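You operate a simulated robot arm through the tools that you are given. There is no shell and no other tool. Be economical: measure what you need, move in short steps, check, and stop when the job is done.

You are at the controls of a simulated robot arm. One attempt, no reset.

Task
Wipe the oil smear out of the drip tray with the blue pad.
Fine: pull the tray right out and push it shut afterwards; put the pad back.
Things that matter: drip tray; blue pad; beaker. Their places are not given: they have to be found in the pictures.

It is judged by the outcome, as a careful person would: the job done as asked, and still so three seconds after it is handed in. It fails if anything else is knocked over, pushed out of place, dropped, spilled or broken.

Robot
A 6-joint arm with a two-finger parallel gripper, fixed in place. Base frame: the origin is at the foot of the arm, x ahead of it, y to its left, z up. Lengths are in m, angles in rad, forces in N, time in s.
With the tool pointing down near the work surface it reaches from about 0.24 to 0.64 m from the base axis. Its first joint turns from -1.152 to 1.152 rad. Payload 2.7 kg.
The tool frame sits at the grasp point between the pads (the TCP): z along the fingers, y along the line on which they close. The tips reach 0.023 m beyond it. Largest opening 0.094 m; finger width 0.038, thickness 0.01; the body of the gripper, 0.054 by 0.096 m, starts 0.039 m behind the TCP.
Orientation is that of the tool frame in the base frame, as a unit quaternion [w, x, y, z]. With the fingers straight down and closing along the base's y, the tool's x points along the base's -x, its y along +y and its z along -z.

Tools
- The arm moves only by the tool send_rows. Its argument "plan" is text: rows parted by semicolons, each of 7 numbers parted by spaces: the shift along the tool's x, y, z in m, then the turn, a rotation vector about the tool's x, y, z in rad, then the gripper command, from -1 (fully open) to 1 (shut), values between in proportion. In form: x y z rx ry rz jaw; .... A call has 1 to 10 rows; each row is the pose to reach, as a shift and turn from the pose commanded when the call began, along the tool's axes at that moment. A row lasts 0.2 s, in which the tool goes at most 0.05 m and 0.15 rad; a call with a longer step from one row to the next is refused whole, and so is a gripper value outside its range. Where a pose cannot be reached the arm comes as near as it can. A force on the tool above 90 N (or 10 N above the force at the start of the call, whichever is more), or a blocked arm, ends the call early, and 0.2 s more pass. Each finger travels about 0.045 m/s and halts on what it meets, pressing with about 25 N; the grip force reading is that of the motor and also rises with nothing between the fingers. The clock runs only during rows and for 0.2 s after the last one: add rows that repeat a pose to give the fingers time. The reply holds the time, the measured pose of the TCP, the force on the tool along the base axes, the opening and the grip force, in the units named above and with some noise.
- Cameras (640 x 400 px; columns grow to the right, rows downward): "scene" is fixed at [0.0661, -0.4464, 1.4051]; the picture's right is [0.82, -0.57, 0.00], its down [-0.32, -0.47, -0.82] and it looks along [0.47, 0.68, -0.57] (base axes); focal length 355 px, centre (320, 200). "wrist" rides on the gripper at [-0.039, 0, -0.044] in the tool frame; the picture's right is [0.00, -1.00, 0.00], its down [0.97, 0.00, -0.24] and it looks along [0.24, 0.00, 0.97] (tool axes); focal length 218 px, centre (320, 200).
- capture(camera): a new picture of that camera. No time passes.
- pixel_to_xyz(camera, pixels): for up to 12 pixels [column, row] of the newest picture of that camera ("zoom" is the newest enlarged one), the place [x, y, z] in the base frame of the surface seen there, good to about 0.003 m, but the place of the scene camera against the robot may be out by one fixed shift of up to 0.025 m in any direction. No time passes.
- close_up(camera, box): a new picture of the part [left, top, right, bottom] of that camera's present view, enlarged. No time passes.
- job_done(): hands the job in; it is judged then, once.

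Keep the steps short. Do not move on a guess: measure, check each grasp and each placing, and mend mistakes. In all there are 80 turns and 38 pictures (those below and enlarged ones count). Leave the gripper open and the arm clear of the work at the hand-in unless told otherwise, and finish with a single line.

The tools are called after "Call:" as name(argument=value, ...) on one line, values as JSON. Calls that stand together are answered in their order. send_rows: Moves the arm, as the interface text tells. Its arguments: {"type":"object","properties":{"plan":{"type":"string"}},"required":["plan"]} The other tools are called the same way: capture (camera) takes a picture; pixel_to_xyz (camera, pixels) gives the place of the surface under pixels of a picture; close_up (camera, box) takes an enlarged picture of a part of a camera's view; job_done () hands the job in.

At the start:

```text
time: 0.0
position: [0.3171, 0.1938, 1.0235]
tcp_rot: [0.0, -0.001, 1.0, 0.0]
force: [-0.6, 0.1, 0.4]
width: 0.0937
gripper_force: 0.1
```

scene: 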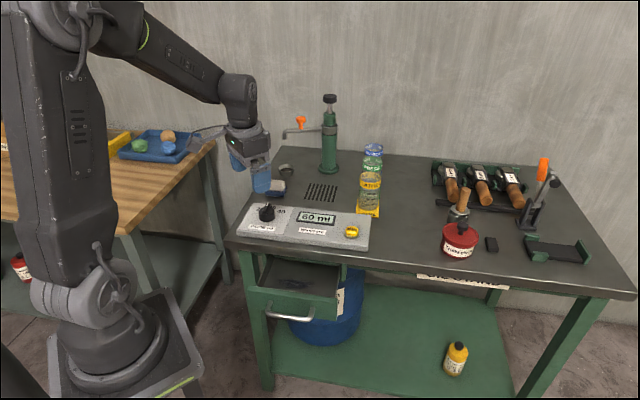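
wrist: 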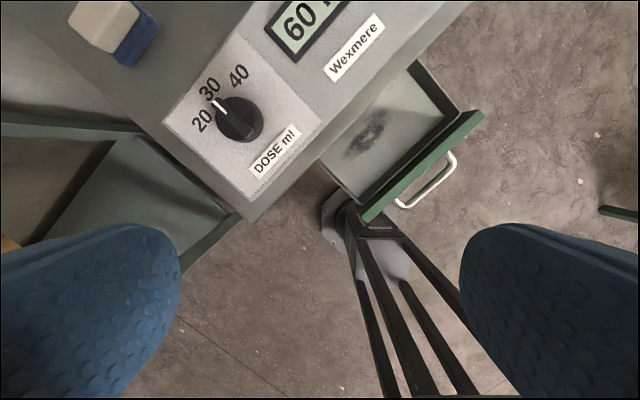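

The half-open drawer at scene (300,285) looks like the drip tray, with a dark smear in it. The white and blue block at wrist (115,30) looks like the pad. I'll enlarge both and measure.

Call:
close_up(camera="scene", box=[220, 140, 400, 340])

Call:
pixel_to_xyz(camera="wrist", pixels=[[100, 20], [75, 15], [120, 38], [145, 45], [155, 25], [240, 120], [370, 130], [440, 180], [475, 115], [370, 218], [410, 70], [345, 190]])

Call:
pixel_to_xyz(camera="scene", pixels=[[275, 183], [275, 195], [267, 210], [290, 317], [252, 288], [335, 315], [300, 283], [265, 260], [340, 268], [365, 248], [240, 228], [370, 185]])

```text
2.00 times, centred on (310, 240) of scene
```

zoom: 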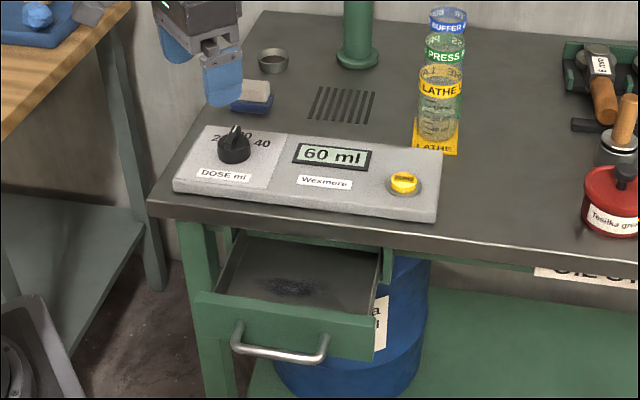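

```text
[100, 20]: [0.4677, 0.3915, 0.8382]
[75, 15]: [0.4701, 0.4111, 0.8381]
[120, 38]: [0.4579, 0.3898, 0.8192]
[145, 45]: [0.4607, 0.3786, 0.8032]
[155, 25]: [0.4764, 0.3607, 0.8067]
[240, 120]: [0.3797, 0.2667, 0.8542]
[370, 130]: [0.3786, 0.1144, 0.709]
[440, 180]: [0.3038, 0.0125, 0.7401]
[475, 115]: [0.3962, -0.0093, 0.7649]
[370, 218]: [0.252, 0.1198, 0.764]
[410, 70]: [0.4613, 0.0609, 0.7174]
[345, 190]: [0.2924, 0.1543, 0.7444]
```

```text
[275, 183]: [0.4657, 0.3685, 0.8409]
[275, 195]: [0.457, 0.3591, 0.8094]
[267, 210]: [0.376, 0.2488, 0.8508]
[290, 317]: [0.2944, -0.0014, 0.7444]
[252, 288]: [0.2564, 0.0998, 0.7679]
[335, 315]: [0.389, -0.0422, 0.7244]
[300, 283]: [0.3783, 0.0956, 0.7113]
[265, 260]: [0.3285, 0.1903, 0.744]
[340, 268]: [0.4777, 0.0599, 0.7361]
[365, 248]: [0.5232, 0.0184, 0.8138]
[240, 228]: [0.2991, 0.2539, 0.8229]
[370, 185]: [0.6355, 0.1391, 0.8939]
```

The pad is beige on top and blue underneath, at about (0.467, 0.39), with its top at z about 0.838. The tray floor is at z about 0.71. Next I'll check where the tall pump and the ring next to the pad stand before moving over there.

Call:
pixel_to_xyz(camera="scene", pixels=[[329, 98], [328, 170], [328, 130], [301, 121], [285, 133], [286, 168], [310, 190], [372, 150], [368, 212], [273, 262], [330, 282], [302, 290]])

Call:
send_rows(plan="-0.02 0.035 0 0 0 0 -1; -0.04 0.07 0 0 0 0 -1; -0.06 0.1 0 0 0 0 -1; -0.07 0.13 0 0 0 0 -1; -0.08 0.16 0 0 0 0 -1")

Call:
capture(camera="wrist")

```text
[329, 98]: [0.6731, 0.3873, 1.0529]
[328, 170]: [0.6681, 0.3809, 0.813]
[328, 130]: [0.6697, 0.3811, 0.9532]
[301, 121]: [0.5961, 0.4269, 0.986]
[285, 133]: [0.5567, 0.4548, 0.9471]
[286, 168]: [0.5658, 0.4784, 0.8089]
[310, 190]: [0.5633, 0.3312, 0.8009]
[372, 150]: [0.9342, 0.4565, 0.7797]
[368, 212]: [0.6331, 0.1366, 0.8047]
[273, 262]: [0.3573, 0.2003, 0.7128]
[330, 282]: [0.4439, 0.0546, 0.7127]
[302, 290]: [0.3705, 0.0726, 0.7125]
```

```text
time: 1.2
position: [0.395, 0.3548, 1.0242]
tcp_rot: [-0.001, 0.0, 1.0, 0.0]
force: [0.7, 0.4, 0.2]
width: 0.0941
gripper_force: 0.0
```

```text
34 pictures are left
```

wrist: 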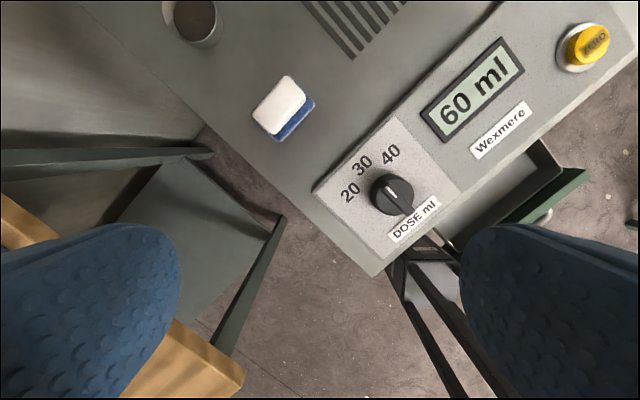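

The pad is in clear view at wrist (280,107). I'll measure its corners, top and bottom.

Call:
close_up(camera="wrist", box=[220, 50, 350, 160])

Call:
pixel_to_xyz(camera="wrist", pixels=[[287, 78], [304, 98], [271, 132], [255, 113], [279, 106], [314, 103], [281, 140], [300, 122], [325, 110], [330, 185], [390, 190], [372, 270]])

```text
3.64 times, centred on (285, 105) of wrist
```

zoom: 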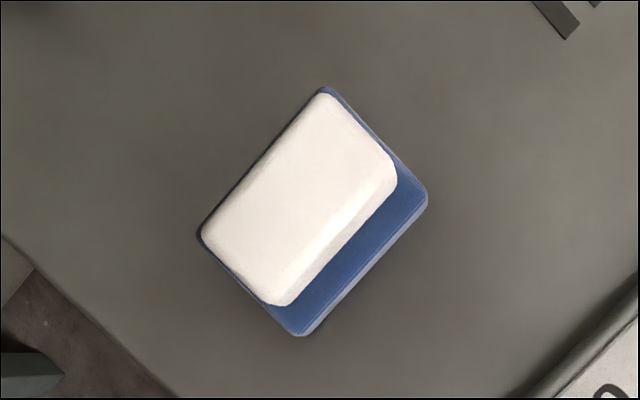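

```text
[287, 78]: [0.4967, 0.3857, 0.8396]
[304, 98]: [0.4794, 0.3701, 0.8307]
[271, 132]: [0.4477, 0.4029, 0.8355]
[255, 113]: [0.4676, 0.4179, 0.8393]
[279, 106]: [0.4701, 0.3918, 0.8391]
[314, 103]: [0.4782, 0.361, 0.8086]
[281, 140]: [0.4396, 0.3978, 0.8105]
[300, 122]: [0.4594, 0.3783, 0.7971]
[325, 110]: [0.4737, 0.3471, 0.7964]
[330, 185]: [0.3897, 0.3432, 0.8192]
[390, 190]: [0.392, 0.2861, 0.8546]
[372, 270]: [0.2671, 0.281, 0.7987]
```

The blue base is about 0.053 by 0.040, with a beige grip on top. Before picking it up I'll look straight down into the tray to see how far the smear reaches compared with the bench edge.

Call:
send_rows(plan="0.01 -0.04 0 0 0 0 -1; 0.02 -0.08 0 0 0 0 -1; 0.03 -0.12 0 0 0 0 -1; 0.04 -0.16 0 0 0 0 -1; 0.05 -0.20 0 0 0 0 -1; 0.055 -0.24 0 0 0 0 -1; 0.055 -0.285 0 0 0 0 -1")

Call:
capture(camera="wrist")

```text
time: 2.8
position: [0.346, 0.069, 1.0269]
tcp_rot: [0.0, 0.0, 1.0, 0.001]
force: [0.7, -0.2, -0.3]
width: 0.094
gripper_force: 0.0
```

```text
32 pictures are left
```

wrist: 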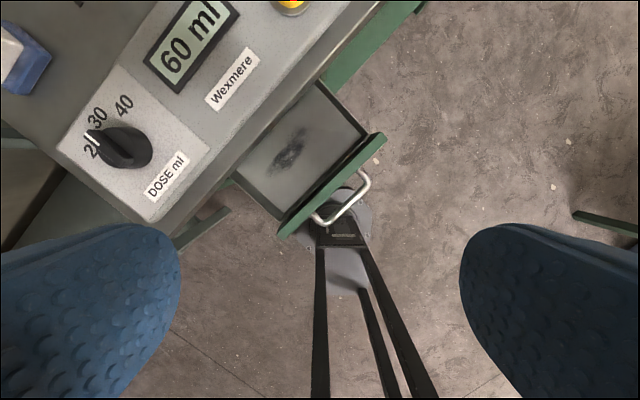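

Call:
close_up(camera="wrist", box=[210, 60, 400, 240])

Call:
pixel_to_xyz(camera="wrist", pixels=[[290, 150], [302, 130], [276, 170], [240, 172], [316, 85], [280, 213], [364, 133], [288, 237], [384, 137], [340, 218], [226, 180], [308, 85]])

```text
2.22 times, centred on (305, 150) of wrist
```

zoom: 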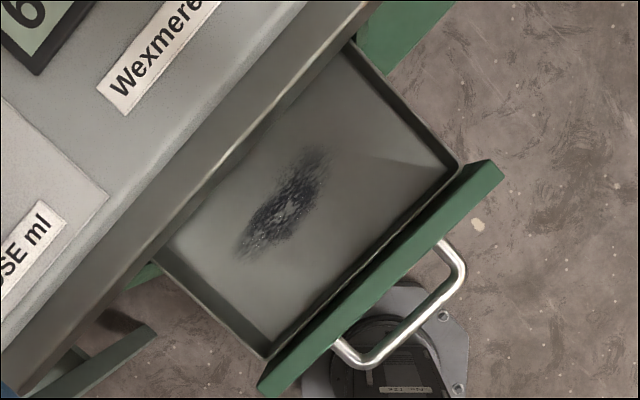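

```text
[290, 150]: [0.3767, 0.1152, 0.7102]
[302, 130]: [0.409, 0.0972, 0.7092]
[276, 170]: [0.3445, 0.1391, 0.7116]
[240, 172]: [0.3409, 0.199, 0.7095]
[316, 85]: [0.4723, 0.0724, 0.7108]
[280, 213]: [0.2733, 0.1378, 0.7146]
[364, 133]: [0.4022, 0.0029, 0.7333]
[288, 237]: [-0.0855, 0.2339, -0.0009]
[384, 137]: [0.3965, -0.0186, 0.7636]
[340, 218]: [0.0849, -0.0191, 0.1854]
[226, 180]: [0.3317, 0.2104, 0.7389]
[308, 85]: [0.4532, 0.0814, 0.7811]
```

The smear runs from about (0.409, 0.097) to (0.345, 0.139). Its inner end lies close to the bench edge, so the gripper would be tight against it. I'll pull the tray out a little first. I'm turning the tool 45° so the fingers close along the pull direction, and moving above the handle to measure it.

Call:
send_rows(plan="0.008 -0.008 0.016 0 0 0.131 -1; 0.016 -0.016 0.033 0 0 0.262 -1; 0.024 -0.024 0.05 0 0 0.393 -1; 0.033 -0.032 0.066 0 0 0.524 -1; 0.041 -0.04 0.083 0 0 0.655 -1; 0.049 -0.048 0.1 0 0 0.785 -1")

Call:
capture(camera="wrist")

```text
time: 4.2
position: [0.2941, 0.0187, 0.9253]
tcp_rot: [0.0, 0.384, 0.923, 0.0]
force: [-0.3, 0.9, 0.5]
width: 0.094
gripper_force: 0.0
```

```text
30 pictures are left
```

wrist: 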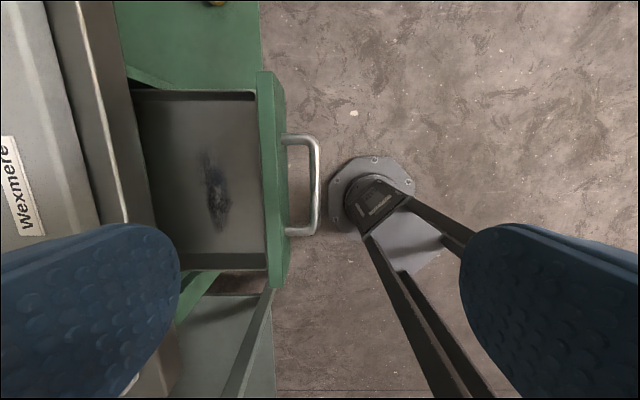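

The view now lines up with the tray. I'll measure the handle bar near (316,185), the front panel and the smear limits.

Call:
pixel_to_xyz(camera="wrist", pixels=[[316, 185], [316, 160], [317, 210], [268, 90], [284, 120], [258, 185], [277, 280], [200, 155], [222, 228], [234, 190], [125, 150], [140, 255]])

Call:
close_up(camera="wrist", box=[110, 60, 350, 300])

```text
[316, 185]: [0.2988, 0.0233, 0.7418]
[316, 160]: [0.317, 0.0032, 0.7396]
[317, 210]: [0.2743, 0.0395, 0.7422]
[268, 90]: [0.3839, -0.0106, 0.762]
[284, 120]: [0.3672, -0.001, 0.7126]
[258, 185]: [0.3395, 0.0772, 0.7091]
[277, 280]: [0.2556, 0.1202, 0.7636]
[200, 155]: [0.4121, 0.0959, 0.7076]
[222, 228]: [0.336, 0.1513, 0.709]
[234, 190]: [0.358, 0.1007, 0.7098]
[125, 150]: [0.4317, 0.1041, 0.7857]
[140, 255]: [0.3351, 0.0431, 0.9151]
```

```text
1.67 times, centred on (230, 180) of wrist
```

zoom: 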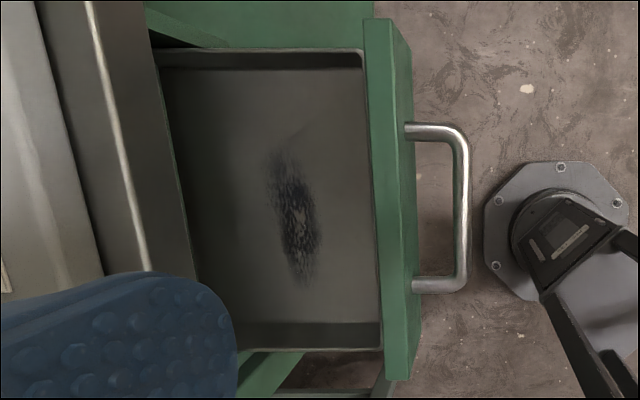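

The handle bar is at (0.299, 0.023, 0.74), with a gap of about 0.027 to the panel. I'll narrow the jaws to about 0.028, centre on the bar, and come down around it.

Call:
send_rows(plan="0 0.003 0 0 0 0 0.4; 0 0.0066 0 0 0 0 0.4; 0 0.0066 0.02 0 0 0 0.4; 0 0.0066 0.05 0 0 0 0.4; 0 0.0066 0.09 0 0 0 0.4; 0 0.0066 0.12 0 0 0 0.4; 0 0.0066 0.14 0 0 0 0.4")

Call:
capture(camera="wrist")

```text
time: 5.8
position: [0.3004, 0.0253, 0.7837]
tcp_rot: [-0.001, 0.382, 0.924, -0.001]
force: [-0.7, -0.1, -0.3]
width: 0.0281
gripper_force: 0.1
```

```text
28 pictures are left
```

wrist: 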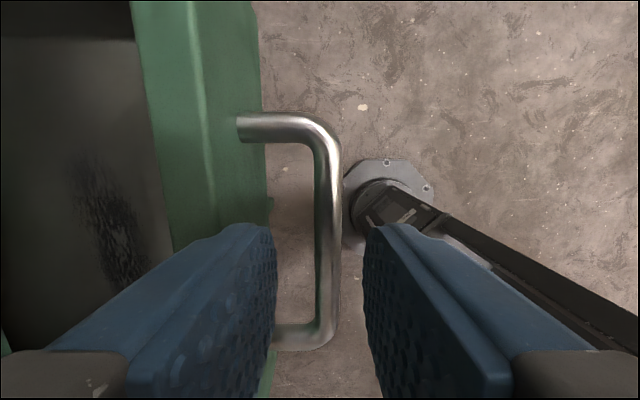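

The fingers straddle the bar and clear the panel. I'll come down the last 0.042 and close.

Call:
send_rows(plan="0 0 0.015 0 0 0 0.4; 0 0 0.03 0 0 0 0.4; 0 0 0.042 0 0 0 0.4; 0 0 0.042 0 0 0 0.7; 0 0 0.042 0 0 0 1; 0 0 0.042 0 0 0 1; 0 0 0.042 0 0 0 1")

```text
time: 7.4
position: [0.2981, 0.0259, 0.7421]
tcp_rot: [0.0, 0.38, 0.925, 0.0]
force: [-0.3, -0.1, -9.6]
width: 0.0116
gripper_force: 44.9
```

The bar is held (width 0.0116). I'll pull outward along tool -y in small steps.

Call:
send_rows(plan="0 -0.006 0 0 0 0 1; 0 -0.013 0 0 0 0 1; 0 -0.021 0 0 0 0 1; 0 -0.029 0 0 0 0 1; 0 -0.037 0 0 0 0 1; 0 -0.045 0 0 0 0 1; 0 -0.053 0 0 0 0 1; 0 -0.06 0 0 0 0 1; 0 -0.065 0 0 0 0 1")

Call:
capture(camera="scene")

```text
time: 9.4
position: [0.2513, -0.0209, 0.7428]
tcp_rot: [-0.001, 0.382, 0.924, 0.0]
force: [2.2, -2.5, -38.1]
width: 0.0119
gripper_force: 45.4
```

```text
27 pictures are left
```

scene: 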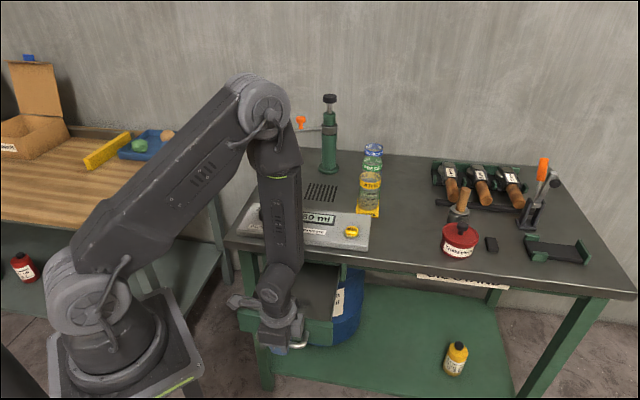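

The tray moved 0.066, but there's a -38 N vertical force on the tool. I'll look before letting go.

Call:
capture(camera="wrist")

Call:
close_up(camera="scene", box=[210, 210, 390, 370])

```text
26 pictures are left
```

wrist: 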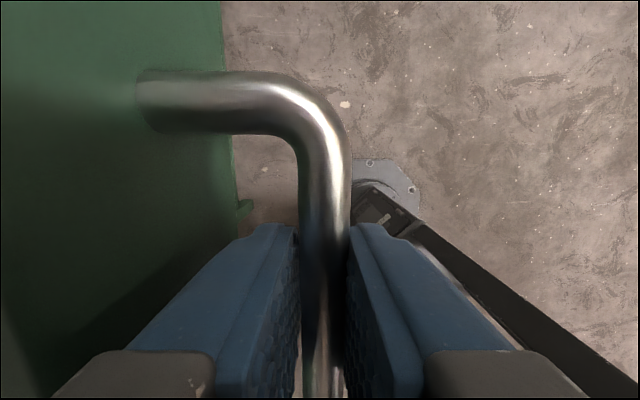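

```text
2.50 times, centred on (300, 290) of scene
```

zoom: 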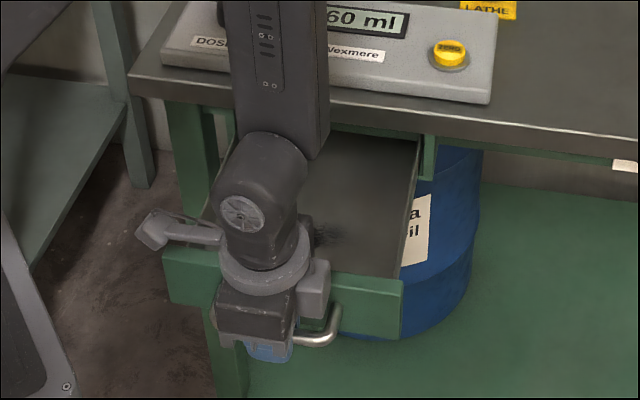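

The tray looks level and still on its rails. I'll open the jaws slightly and rise straight up.

Call:
send_rows(plan="0 0 0 0 0 0 0.6; 0 0 0 0 0 0 0.45; 0 0 0 0 0 0 0.45")

```text
time: 10.2
position: [0.2519, -0.0209, 0.7427]
tcp_rot: [0.0, 0.383, 0.924, 0.0]
force: [0.4, -0.6, 0.9]
width: 0.0256
gripper_force: 0.1
```

Call:
send_rows(plan="0 0 -0.03 0 0 0 0.45; 0 0 -0.075 0 0 0 0.45; 0 0 -0.12 0 0 0 0.45; 0 0.02 -0.165 0 0 0 0; 0 0.06 -0.2 0 0 0 -0.5; 0 0.1 -0.22 0 0 0 -1; 0 0.1 -0.22 0 0 0 -1")

Call:
capture(camera="wrist")

```text
refused: row 5 steps farther than a row can; nothing moved
```

```text
24 pictures are left
```

wrist: 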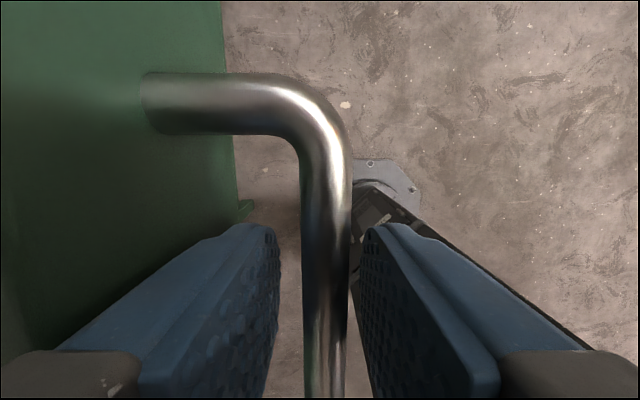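

One step in that plan was too long. I'm resending it with shorter steps.

Call:
send_rows(plan="0 0 -0.03 0 0 0 0.45; 0 0 -0.07 0 0 0 0.45; 0 0 -0.11 0 0 0 0.45; 0 0.01 -0.15 0 0 0 0; 0 0.03 -0.18 0 0 0 -0.5; 0 0.06 -0.21 0 0 0 -1; 0 0.1 -0.22 0 0 0 -1; 0 0.1 -0.22 0 0 0 -1")

Call:
capture(camera="wrist")

```text
time: 12.0
position: [0.323, 0.0517, 0.964]
tcp_rot: [0.0, 0.383, 0.924, 0.0]
force: [-0.6, -0.7, 0.6]
width: 0.0941
gripper_force: 0.1
```

```text
23 pictures are left
```

wrist: 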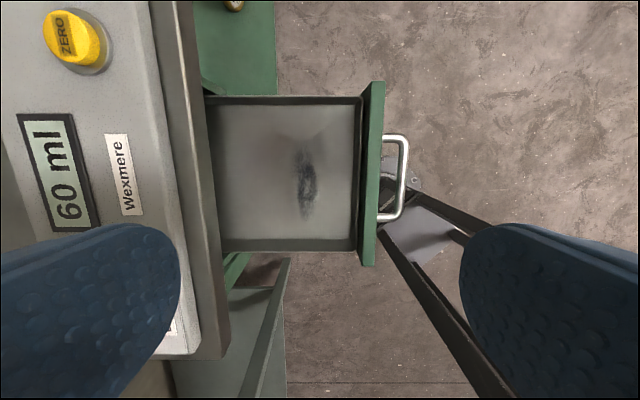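

The tray is well open and the smear is fully clear, around (306,184). I'll measure the smear, the tray walls and the bench edge.

Call:
close_up(camera="wrist", box=[200, 80, 400, 270])

Call:
pixel_to_xyz(camera="wrist", pixels=[[306, 184], [304, 150], [306, 220], [294, 184], [319, 184], [350, 184], [225, 184], [290, 112], [290, 235], [375, 90], [360, 250], [195, 100]])

```text
2.11 times, centred on (300, 175) of wrist
```

zoom: 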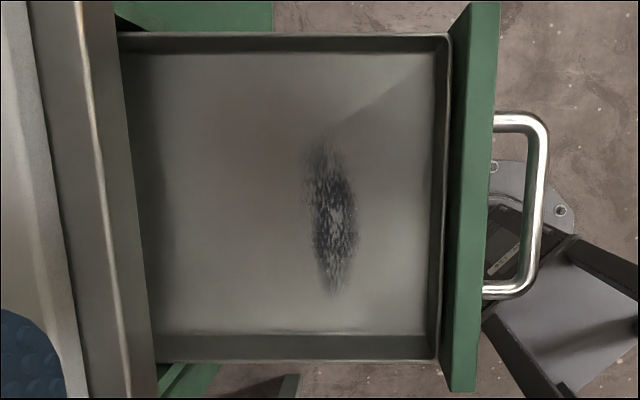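

```text
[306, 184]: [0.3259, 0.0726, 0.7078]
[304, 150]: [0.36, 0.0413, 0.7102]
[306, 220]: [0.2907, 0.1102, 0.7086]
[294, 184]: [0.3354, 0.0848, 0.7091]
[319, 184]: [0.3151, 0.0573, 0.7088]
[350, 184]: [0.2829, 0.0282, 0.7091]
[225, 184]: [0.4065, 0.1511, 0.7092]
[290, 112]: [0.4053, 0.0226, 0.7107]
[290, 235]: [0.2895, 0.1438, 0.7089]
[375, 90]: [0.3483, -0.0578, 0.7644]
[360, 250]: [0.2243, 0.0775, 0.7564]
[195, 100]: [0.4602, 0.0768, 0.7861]
```

The smear spans about n 0.263 to 0.297 in depth and 0.12 to 0.24 across, with the floor at z 0.709. The fingers will fit easily. Now I'll move over to the pad at this height.

Call:
send_rows(plan="0.015 0.037 0 0 0 0 -1; 0.03 0.074 0 0 0 0 -1; 0.045 0.111 0 0 0 0 -1; 0.06 0.148 0 0 0 0 -1; 0.075 0.185 0 0 0 0 -1; 0.09 0.222 0 0 0 0 -1; 0.105 0.26 0 0 0 0 -1; 0.12 0.298 0 0 0 0 -1; 0.136 0.335 0 0 0 0 -1; 0.136 0.335 0 0 0 0 -1")

Call:
capture(camera="wrist")

```text
time: 14.2
position: [0.4609, 0.385, 0.9606]
tcp_rot: [-0.001, 0.383, 0.924, -0.001]
force: [0.5, 0.5, 0.4]
width: 0.094
gripper_force: 0.1
```

```text
21 pictures are left
```

wrist: 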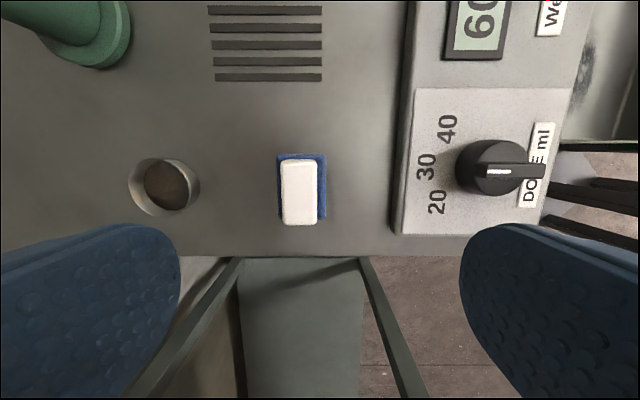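

The pad is aligned with the tool, with its beige top around (300,192). I'll measure its edges and the neighbouring ring.

Call:
pixel_to_xyz(camera="wrist", pixels=[[284, 190], [312, 190], [300, 166], [300, 220], [300, 192], [324, 190], [279, 175], [300, 156], [198, 190], [165, 160], [397, 200], [340, 190]])

Call:
close_up(camera="wrist", box=[250, 140, 350, 240])

```text
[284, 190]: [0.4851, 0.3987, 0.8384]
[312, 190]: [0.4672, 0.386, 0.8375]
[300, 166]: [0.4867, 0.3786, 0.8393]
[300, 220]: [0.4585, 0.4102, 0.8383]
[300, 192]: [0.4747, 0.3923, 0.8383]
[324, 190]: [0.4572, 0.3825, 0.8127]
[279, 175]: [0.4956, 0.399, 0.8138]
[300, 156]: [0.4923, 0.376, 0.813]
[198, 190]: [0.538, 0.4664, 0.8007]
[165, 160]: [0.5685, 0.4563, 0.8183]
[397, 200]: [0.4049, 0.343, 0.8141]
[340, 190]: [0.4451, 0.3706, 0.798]
```

```text
4.00 times, centred on (300, 190) of wrist
```

zoom: 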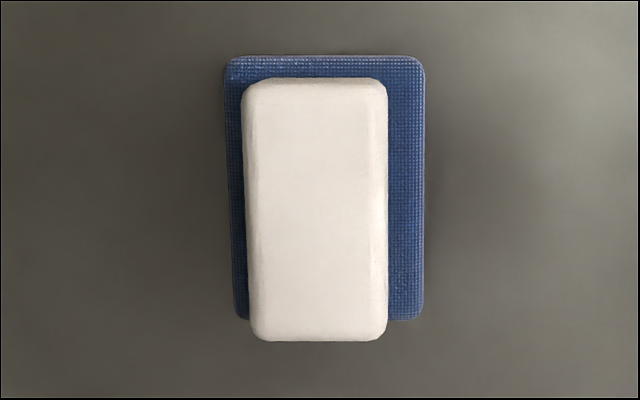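

The grip block is centred at about (0.475, 0.394) and aligned with the fingers. The blue base ends at z 0.813. I'll come down to TCP z 0.839, so the tips stay just above the blue part, and close.

Call:
send_rows(plan="-0.003 0.015 0 0 0 0 -0.28; -0.003 0.015 0.035 0 0 0 -0.28; -0.003 0.015 0.07 0 0 0 -0.28; -0.003 0.015 0.1 0 0 0 -0.28; -0.003 0.015 0.1215 0 0 0 -0.28; -0.003 0.015 0.1215 0 0 0 -0.28")

Call:
capture(camera="wrist")

```text
time: 15.6
position: [0.4755, 0.3913, 0.8396]
tcp_rot: [0.0, 0.384, 0.924, 0.0]
force: [0.3, 0.7, 0.7]
width: 0.0603
gripper_force: 0.0
```

```text
19 pictures are left
```

wrist: 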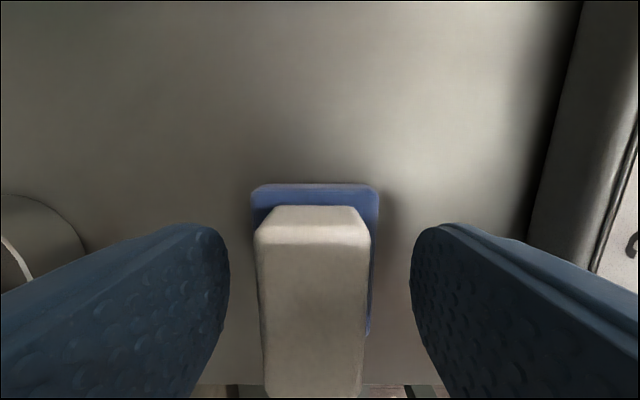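

The block is centred between the fingers. I'm closing on it.

Call:
send_rows(plan="0 0 0 0 0 0 0.1; 0 0 0 0 0 0 0.5; 0 0 0 0 0 0 1; 0 0 0 0 0 0 1; 0 0 0 0 0 0 1")

Call:
send_rows(plan="0 0 -0.02 0 0 0 1; 0 0 -0.05 0 0 0 1; 0 0 -0.09 0 0 0 1; 0 0 -0.12 0 0 0 1")

Call:
capture(camera="wrist")

```text
time: 16.8
position: [0.4766, 0.3907, 0.8414]
tcp_rot: [0.0, 0.382, 0.924, 0.0]
force: [-0.1, 0.3, 0.0]
width: 0.0273
gripper_force: 25.1
```

```text
time: 17.8
position: [0.4753, 0.3903, 0.9623]
tcp_rot: [-0.001, 0.383, 0.924, 0.001]
force: [0.9, -0.7, 0.1]
width: 0.0273
gripper_force: 24.8
```

```text
18 pictures are left
```

wrist: 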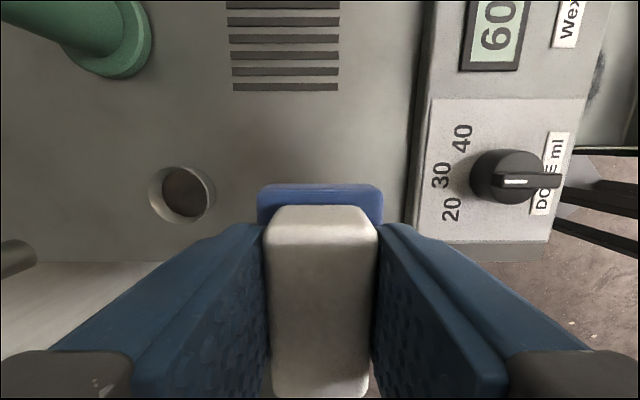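

The pad is held (width 0.027) and its base sits about 0.042 below the TCP. I'll carry it back over the tray at the same height.

Call:
send_rows(plan="-0.013 -0.037 0 0 0 0 1; -0.026 -0.074 0 0 0 0 1; -0.039 -0.111 0 0 0 0 1; -0.052 -0.148 0 0 0 0 1; -0.066 -0.185 0 0 0 0 1; -0.08 -0.222 0 0 0 0 1; -0.093 -0.259 0 0 0 0 1; -0.106 -0.296 0 0 0 0 1; -0.119 -0.332 0 0 0 0 1; -0.119 -0.332 0 0 0 0 1")

Call:
send_rows(plan="0 0 0.04 0 0 0 1; 0 0 0.08 0 0 0 1; 0 0 0.12 0 0 0 1; 0 0 0.16 0 0 0 1; 0 0 0.19 0 0 0 1; 0 0 0.19 0 0 0 1")

Call:
capture(camera="wrist")

```text
time: 20.0
position: [0.3257, 0.0718, 0.9593]
tcp_rot: [0.001, 0.382, 0.924, 0.0]
force: [0.0, 0.7, -0.3]
width: 0.0274
gripper_force: 25.0
```

```text
time: 21.4
position: [0.3264, 0.0711, 0.7701]
tcp_rot: [0.0, 0.383, 0.924, 0.0]
force: [0.2, 0.3, -0.1]
width: 0.0273
gripper_force: 25.0
```

```text
17 pictures are left
```

wrist: 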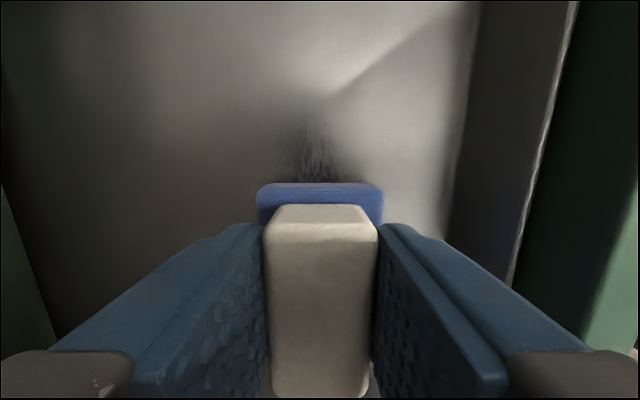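

I'm centred over the smear. Now I'll lower in small steps until there's contact force.

Call:
send_rows(plan="0 0 0.006 0 0 0 1; 0 0 0.012 0 0 0 1; 0 0 0.016 0 0 0 1; 0 0 0.018 0 0 0 1; 0 0 0.019 0 0 0 1")

```text
time: 22.6
position: [0.3262, 0.0729, 0.7526]
tcp_rot: [0.0, 0.384, 0.924, 0.001]
force: [-0.8, -1.4, 7.5]
width: 0.0271
gripper_force: 24.5
```

Light contact, 7.5 N. I'll wipe along the smear with a hair more pressure, covering both sides.

Call:
send_rows(plan="0.013 0 0.001 0 0 0 1; 0.027 0 0.001 0 0 0 1; 0.04 0 0.001 0 0 0 1; 0.027 0 0.001 0 0 0 1; 0.013 0 0.001 0 0 0 1; 0 0 0.001 0 0 0 1; -0.013 0 0.001 0 0 0 1; -0.027 0 0.001 0 0 0 1; -0.042 0 0.001 0 0 0 1; -0.05 0 0.001 0 0 0 1")

```text
time: 24.8
position: [0.3608, 0.0374, 0.751]
tcp_rot: [0.0, 0.383, 0.924, 0.0]
force: [-7.0, 6.1, 27.2]
width: 0.0271
gripper_force: 24.7
```

The pad slides under 27 N of contact. I'll ease off slightly and make passes to either side.

Call:
send_rows(plan="0 0.012 -0.0005 0 0 0 1; 0.02 0.012 -0.0005 0 0 0 1; 0.04 0.012 -0.0005 0 0 0 1; 0.06 0.012 -0.0005 0 0 0 1; 0.075 0.012 -0.0005 0 0 0 1; 0.09 0.012 -0.0005 0 0 0 1; 0.09 0 -0.0005 0 0 0 1; 0.09 -0.012 -0.0005 0 0 0 1")

Call:
send_rows(plan="-0.018 0 0 0 0 0 1; -0.036 0 0 0 0 0 1; -0.054 0 0 0 0 0 1; -0.072 0 0 0 0 0 1; -0.09 0 0 0 0 0 1; -0.09 0.012 0 0 0 0 1; -0.06 0.012 0 0 0 0 1; -0.03 0.012 0 0 0 0 1; 0 0.012 0 0 0 0 1; 0 0.012 0 0 0 0 1")

Call:
send_rows(plan="0 0 -0.02 0 0 0 1; 0 0 -0.05 0 0 0 1; 0 0 -0.09 0 0 0 1; 0 0 -0.13 0 0 0 1; 0 0 -0.17 0 0 0 1; 0 0 -0.2 0 0 0 1")

Call:
capture(camera="wrist")

```text
time: 26.6
position: [0.29, 0.0913, 0.7517]
tcp_rot: [0.0, 0.383, 0.924, 0.0]
force: [-0.1, 0.2, -0.4]
width: 0.0271
gripper_force: 25.5
```

```text
time: 28.8
position: [0.2991, 0.1016, 0.7501]
tcp_rot: [0.001, 0.383, 0.924, 0.002]
force: [8.6, -8.2, 40.7]
width: 0.0274
gripper_force: 25.3
```

```text
time: 30.2
position: [0.2989, 0.1019, 0.9519]
tcp_rot: [0.0, 0.383, 0.924, 0.001]
force: [0.0, 0.7, -0.3]
width: 0.027
gripper_force: 25.0
```

```text
16 pictures are left
```

wrist: 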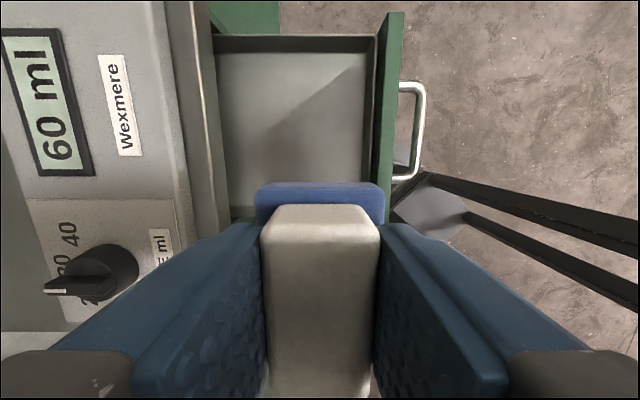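

The visible part of the tray is clean. I'll shift sideways so I can see the part hidden behind the pad.

Call:
send_rows(plan="0.03 0.02 -0.01 0 0 0 1; 0.06 0.02 -0.01 0 0 0 1; 0.09 0.02 -0.01 0 0 0 1")

Call:
capture(camera="wrist")

Call:
close_up(camera="scene", box=[220, 220, 380, 350])

```text
time: 31.0
position: [0.248, 0.18, 0.9613]
tcp_rot: [0.0, 0.383, 0.924, 0.001]
force: [0.0, 0.0, -0.9]
width: 0.0272
gripper_force: 25.3
```

```text
15 pictures are left
```

wrist: 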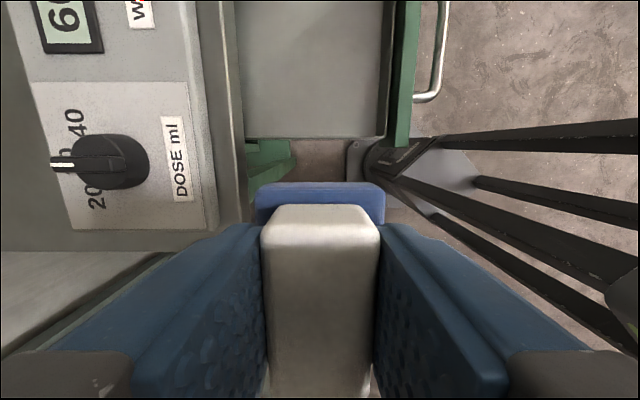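

```text
3.08 times, centred on (300, 285) of scene
```

zoom: 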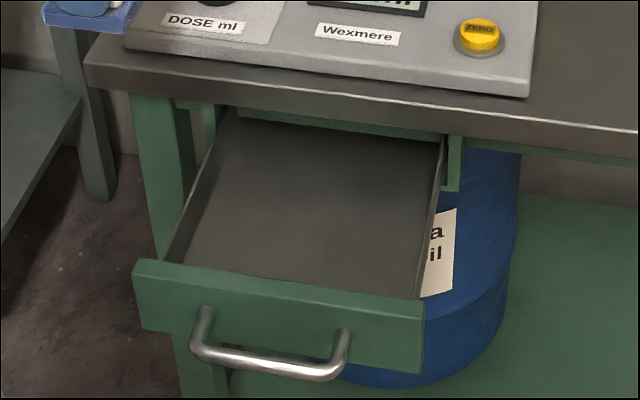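

The tray is clean. Next I'll carry the pad back above its old spot, at (0.476, 0.391).

Call:
send_rows(plan="-0.002 0.035 -0.005 0 0 0 1; -0.004 0.07 -0.005 0 0 0 1; -0.006 0.105 -0.005 0 0 0 1; -0.008 0.14 -0.005 0 0 0 1; -0.01 0.175 -0.005 0 0 0 1; -0.012 0.21 -0.005 0 0 0 1; -0.012 0.245 -0.005 0 0 0 1; -0.012 0.28 -0.005 0 0 0 1; -0.012 0.3107 -0.005 0 0 0 1; -0.012 0.3107 -0.005 0 0 0 1")

```text
time: 33.2
position: [0.4751, 0.3915, 0.966]
tcp_rot: [0.0, 0.383, 0.924, 0.0]
force: [-0.1, -0.1, -0.7]
width: 0.0276
gripper_force: 25.6
```

Call:
send_rows(plan="0 0 0.035 0 0 0 1; 0 0 0.07 0 0 0 1; 0 0 0.1 0 0 0 1; 0 0 0.115 0 0 0 1; 0 0 0.12 0 0 0 1; 0 0 0.123 0 0 0 1; 0 0 0.1245 0 0 0 1")

```text
time: 34.8
position: [0.4759, 0.3893, 0.8425]
tcp_rot: [0.0, 0.382, 0.924, 0.0]
force: [-1.2, -0.3, 0.0]
width: 0.0272
gripper_force: 24.6
```

No contact yet. I'll inch down until it touches.

Call:
send_rows(plan="0 0 0.001 0 0 0 1; 0 0 0.002 0 0 0 1; 0 0 0.002 0 0 0 1")

```text
time: 35.6
position: [0.4756, 0.389, 0.8408]
tcp_rot: [0.0, 0.383, 0.924, 0.0]
force: [-0.1, -0.1, -0.6]
width: 0.0271
gripper_force: 24.8
```

Call:
send_rows(plan="0 0 0.001 0 0 0 1; 0 0 0.002 0 0 0 1; 0 0 0.002 0 0 0 1")

```text
time: 36.4
position: [0.4751, 0.3907, 0.8386]
tcp_rot: [0.001, 0.382, 0.924, 0.0]
force: [0.0, -1.4, 6.6]
width: 0.0272
gripper_force: 25.0
```

Contact, 6.6 N. I'll open the jaws to about 0.06, rise and look.

Call:
send_rows(plan="0 0 0 0 0 0 0.3; 0 0 0 0 0 0 0; 0 0 0 0 0 0 -0.28; 0 0 0 0 0 0 -0.28; 0 0 -0.02 0 0 0 -0.28; 0 0 -0.05 0 0 0 -0.28; 0 0 -0.09 0 0 0 -0.6; 0 -0.02 -0.125 0 0 0 -1; 0 -0.02 -0.125 0 0 0 -1")

Call:
capture(camera="wrist")

Call:
pixel_to_xyz(camera="wrist", pixels=[[300, 192]])

```text
time: 38.4
position: [0.4614, 0.3753, 0.9649]
tcp_rot: [0.0, 0.383, 0.924, 0.0]
force: [0.3, 0.0, 0.1]
width: 0.0939
gripper_force: 0.1
```

```text
13 pictures are left
```

wrist: 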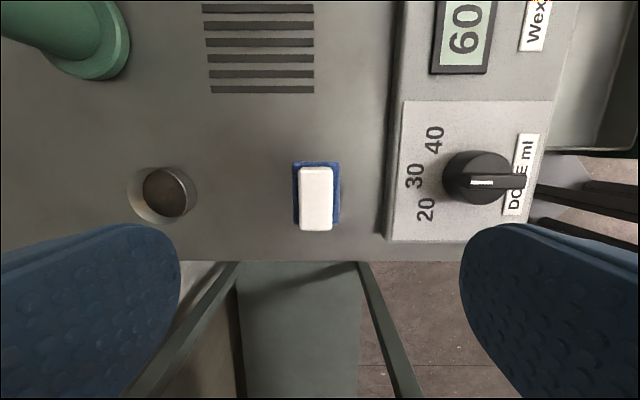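

```text
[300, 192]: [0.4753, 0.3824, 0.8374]
```

The pad sits upright, but it looks shifted toward the console. I'll measure it precisely.

Call:
pixel_to_xyz(camera="wrist", pixels=[[302, 195], [330, 195], [316, 170], [316, 227], [316, 197], [337, 195], [316, 163], [388, 200], [190, 190]])

Call:
close_up(camera="scene", box=[220, 140, 400, 340])

```text
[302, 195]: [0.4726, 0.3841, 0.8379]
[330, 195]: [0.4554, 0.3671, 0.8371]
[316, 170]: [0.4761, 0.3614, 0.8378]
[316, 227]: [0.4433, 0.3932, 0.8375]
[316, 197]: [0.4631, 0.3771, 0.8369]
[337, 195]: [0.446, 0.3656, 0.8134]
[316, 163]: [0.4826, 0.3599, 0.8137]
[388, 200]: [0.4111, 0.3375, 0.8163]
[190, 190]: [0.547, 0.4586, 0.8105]
```

```text
2.00 times, centred on (310, 240) of scene
```

zoom: 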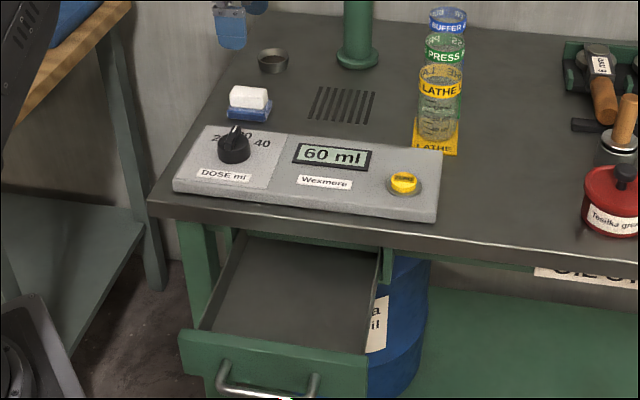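

The pad is now centred at (0.463, 0.377), about 0.019 from its old place. It was probably dragged by a finger as the jaws opened. I'll regrip it and put it right.

Call:
send_rows(plan="0 0.0025 0 0 0 0 -0.28; 0 0.0025 0.035 0 0 0 -0.28; 0 0.0025 0.07 0 0 0 -0.28; 0 0.0025 0.1 0 0 0 -0.28; 0 0.0025 0.123 0 0 0 -0.28; 0 0.0025 0.124 0 0 0 0.1; 0 0.0025 0.124 0 0 0 0.5; 0 0.0025 0.124 0 0 0 1; 0 0.0025 0.124 0 0 0 1; 0 0.0025 0.124 0 0 0 1")

Call:
send_rows(plan="0 0 -0.005 0 0 0 1; 0 0 -0.012 0 0 0 1; 0 0.01 -0.012 0 0 0 1; 0 0.019 -0.012 0 0 0 1; 0 0.019 -0.006 0 0 0 1; 0 0.019 -0.002 0 0 0 1; 0 0.019 0 0 0 0 1; 0 0.019 0 0 0 0 1")

Call:
capture(camera="wrist")

```text
time: 40.6
position: [0.4647, 0.3763, 0.8388]
tcp_rot: [0.0, 0.383, 0.924, 0.001]
force: [0.0, 0.5, 0.2]
width: 0.0273
gripper_force: 24.9
```

```text
time: 42.4
position: [0.4776, 0.3905, 0.84]
tcp_rot: [0.0, 0.383, 0.924, 0.001]
force: [-0.7, -2.0, 6.7]
width: 0.0273
gripper_force: 25.0
```

```text
11 pictures are left
```

wrist: 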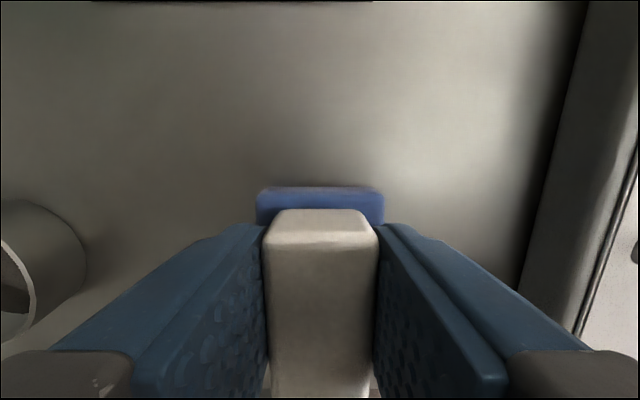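

It's back over the old spot and in contact. I'll open only slightly and look.

Call:
send_rows(plan="0 0 0 0 0 0 0.35; 0 0 0 0 0 0 0.25; 0 0 0 0 0 0 0.15; 0 0 0 0 0 0 0.15")

Call:
capture(camera="wrist")

```text
time: 43.4
position: [0.4781, 0.3901, 0.8398]
tcp_rot: [0.0, 0.382, 0.924, 0.0]
force: [1.2, 0.5, 5.9]
width: 0.0395
gripper_force: 0.0
```

```text
10 pictures are left
```

wrist: 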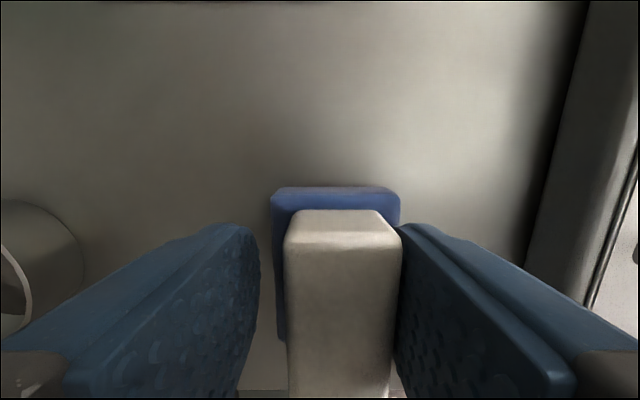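

The -y fingertip is resting on the blue base and dragging the pad as it opens. I'll close again to recentre it, barely loosen, lift 0.004 to free the tips, and then open.

Call:
send_rows(plan="0 0 0 0 0 0 0.5; 0 0 0 0 0 0 1; 0 0 0 0 0 0 1; 0 0 0 0 0 0 0.36; 0 0 -0.002 0 0 0 0.36; 0 0 -0.005 0 0 0 0.36; 0 0.002 -0.005 0 0 0 0.36; 0 0.002 -0.005 0 0 0 0.2; 0 0.002 -0.005 0 0 0 0; 0 0.002 -0.005 0 0 0 0")

Call:
capture(camera="wrist")

```text
time: 45.6
position: [0.4774, 0.3912, 0.8425]
tcp_rot: [0.0, 0.382, 0.924, 0.0]
force: [0.0, -0.5, -0.4]
width: 0.047
gripper_force: 0.0
```

```text
9 pictures are left
```

wrist: 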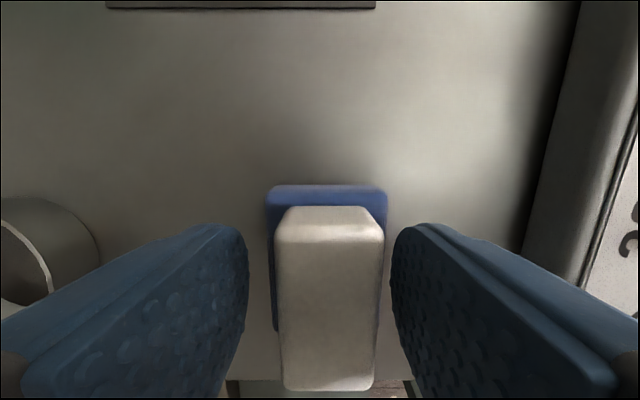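

The pad is free now and nearly centred. I'll rise and check.

Call:
send_rows(plan="0 0 0 0 0 0 -0.28; 0 0 -0.03 0 0 0 -0.28; 0 0 -0.07 0 0 0 -0.28; 0 0 -0.115 0 0 0 -0.28")

Call:
capture(camera="wrist")

Call:
pixel_to_xyz(camera="wrist", pixels=[[310, 192], [325, 192], [295, 192], [335, 192]])

```text
time: 46.6
position: [0.4771, 0.3911, 0.9585]
tcp_rot: [0.0, 0.383, 0.924, 0.0]
force: [0.0, 0.5, 0.6]
width: 0.0603
gripper_force: 0.1
```

```text
8 pictures are left
```

wrist: 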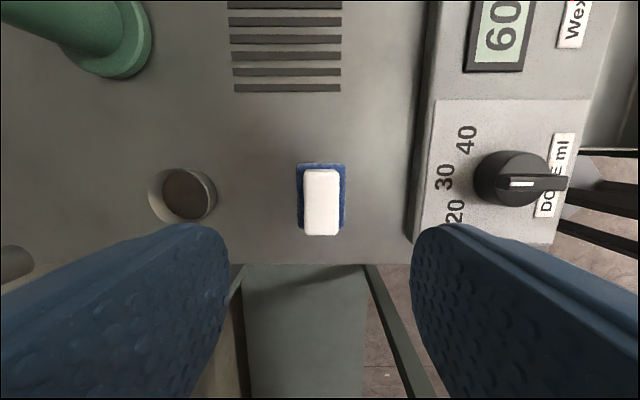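

```text
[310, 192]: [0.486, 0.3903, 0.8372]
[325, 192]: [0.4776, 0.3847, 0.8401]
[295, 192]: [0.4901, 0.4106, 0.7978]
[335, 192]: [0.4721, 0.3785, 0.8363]
```

The pad is back within a few millimetres of its old place. Next I'll close the tray. First I'm moving back toward the handle at n 0.165.

Call:
send_rows(plan="-0.013 -0.037 0 0 0 0 -0.28; -0.026 -0.074 0 0 0 0 -0.28; -0.039 -0.111 0 0 0 0 0; -0.052 -0.148 0 0 0 0 0.4; -0.066 -0.185 0 0 0 0 0.4; -0.08 -0.222 0 0 0 0 0.4; -0.093 -0.259 0 0 0 0 0.4; -0.106 -0.296 0 0 0 0 0.4; -0.119 -0.332 0 0 0 0 0.4; -0.132 -0.35 0 0 0 0 0.4")

Call:
send_rows(plan="0 -0.03 0.02 0 0 0 0.4; 0 -0.06 0.04 0 0 0 0.4; 0 -0.09 0.07 0 0 0 0.4; 0 -0.099 0.11 0 0 0 0.4; 0 -0.099 0.15 0 0 0 0.4; 0 -0.099 0.17 0 0 0 0.4")

Call:
capture(camera="wrist")

Call:
pixel_to_xyz(camera="wrist", pixels=[[325, 180], [325, 210], [325, 240]])

```text
time: 48.8
position: [0.3232, 0.0536, 0.9581]
tcp_rot: [0.0, 0.383, 0.924, 0.0]
force: [-0.5, -0.9, 0.0]
width: 0.0283
gripper_force: 0.0
```

```text
time: 50.2
position: [0.2538, -0.0167, 0.7879]
tcp_rot: [0.0, 0.382, 0.924, 0.0]
force: [0.5, 0.1, 0.9]
width: 0.0282
gripper_force: 0.0
```

```text
7 pictures are left
```

wrist: 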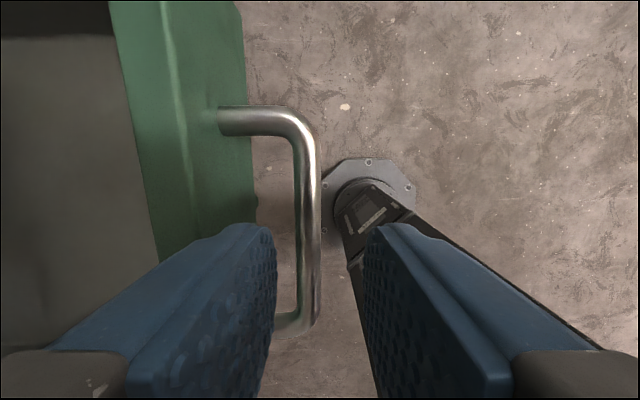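

```text
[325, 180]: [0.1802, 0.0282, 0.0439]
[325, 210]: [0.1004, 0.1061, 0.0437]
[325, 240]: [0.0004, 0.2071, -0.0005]
```

The bar sits about 5 mm toward the panel from centre, so I'll correct by +0.004, lower and grip.

Call:
send_rows(plan="0 0.004 0 0 0 0 0.4; 0 0.004 0.02 0 0 0 0.4; 0 0.004 0.035 0 0 0 0.4; 0 0.004 0.046 0 0 0 0.4; 0 0.004 0.046 0 0 0 0.7; 0 0.004 0.046 0 0 0 1; 0 0.004 0.046 0 0 0 1; 0 0.004 0.046 0 0 0 1")

Call:
send_rows(plan="0 0.008 0 0 0 0 1; 0 0.022 0 0 0 0 1; 0 0.036 0 0 0 0 1; 0 0.05 0 0 0 0 1; 0 0.064 0 0 0 0 1; 0 0.078 0 0 0 0 1; 0 0.092 0 0 0 0 1; 0 0.106 0 0 0 0 1; 0 0.12 0 0 0 0 1")

```text
time: 52.0
position: [0.2583, -0.0142, 0.7431]
tcp_rot: [-0.001, 0.381, 0.925, 0.0]
force: [1.1, -1.4, -5.9]
width: 0.012
gripper_force: 44.9
```

```text
time: 54.0
position: [0.3432, 0.0703, 0.7428]
tcp_rot: [0.0, 0.382, 0.924, 0.001]
force: [-14.4, 14.9, 19.5]
width: 0.0121
gripper_force: 45.0
```

The tray followed in to n 0.292. The gripper body would soon meet the bench edge, so I'll release, rise and check how much is left.

Call:
send_rows(plan="0 0 0 0 0 0 0.6; 0 0 0 0 0 0 0.4; 0 0 0 0 0 0 0.4; 0 0 -0.03 0 0 0 0.4; 0 -0.01 -0.07 0 0 0 0.7; 0 -0.03 -0.1 0 0 0 1; 0 -0.06 -0.1 0 0 0 1; 0 -0.06 -0.1 0 0 0 1")

Call:
close_up(camera="scene", box=[220, 200, 380, 340])

Call:
capture(camera="wrist")

Call:
pixel_to_xyz(camera="wrist", pixels=[[200, 180], [150, 150], [225, 160], [120, 150], [230, 190], [240, 190]])

```text
time: 55.8
position: [0.3005, 0.0265, 0.8435]
tcp_rot: [0.0, 0.382, 0.924, 0.0]
force: [-0.2, -0.2, 0.5]
width: 0.0
gripper_force: 24.4
```

```text
2.86 times, centred on (300, 270) of scene
```

zoom: 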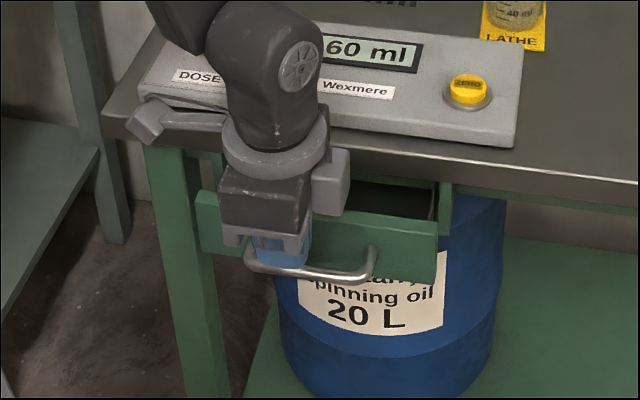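

```text
5 pictures are left
```

wrist: 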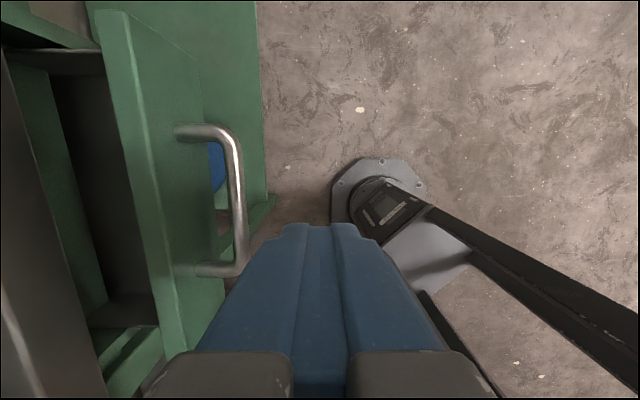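

```text
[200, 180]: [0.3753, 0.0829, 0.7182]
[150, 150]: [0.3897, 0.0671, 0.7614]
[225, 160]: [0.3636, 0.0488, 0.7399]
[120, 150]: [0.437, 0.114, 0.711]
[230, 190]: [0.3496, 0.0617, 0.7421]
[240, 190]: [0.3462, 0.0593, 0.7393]
```

The handle bar is at n 0.289 and still has some way to go. I'll tilt the closed fingers forward by 0.6 rad so the gripper body stays clear of the bench edge, and come down in front of the bar.

Call:
send_rows(plan="0 0 0 -0.12 0 0 1; 0 0 0 -0.24 0 0 1; 0 0 0.01 -0.36 0 0 1; 0 0 0.03 -0.48 0 0 1; 0 0 0.055 -0.6 0 0 1; 0 0 0.08 -0.6 0 0 1; 0 0 0.096 -0.6 0 0 1; 0 0 0.096 -0.6 0 0 1")

Call:
capture(camera="wrist")

```text
time: 57.6
position: [0.2985, 0.0271, 0.7458]
tcp_rot: [0.113, 0.366, 0.883, 0.273]
force: [0.6, -0.2, -0.8]
width: 0.0
gripper_force: 25.4
```

```text
4 pictures are left
```

wrist: 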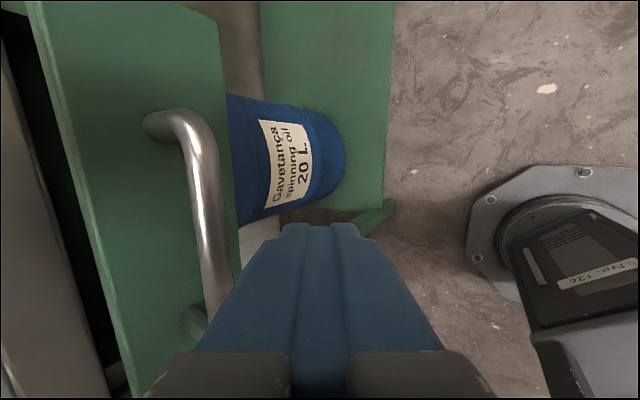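

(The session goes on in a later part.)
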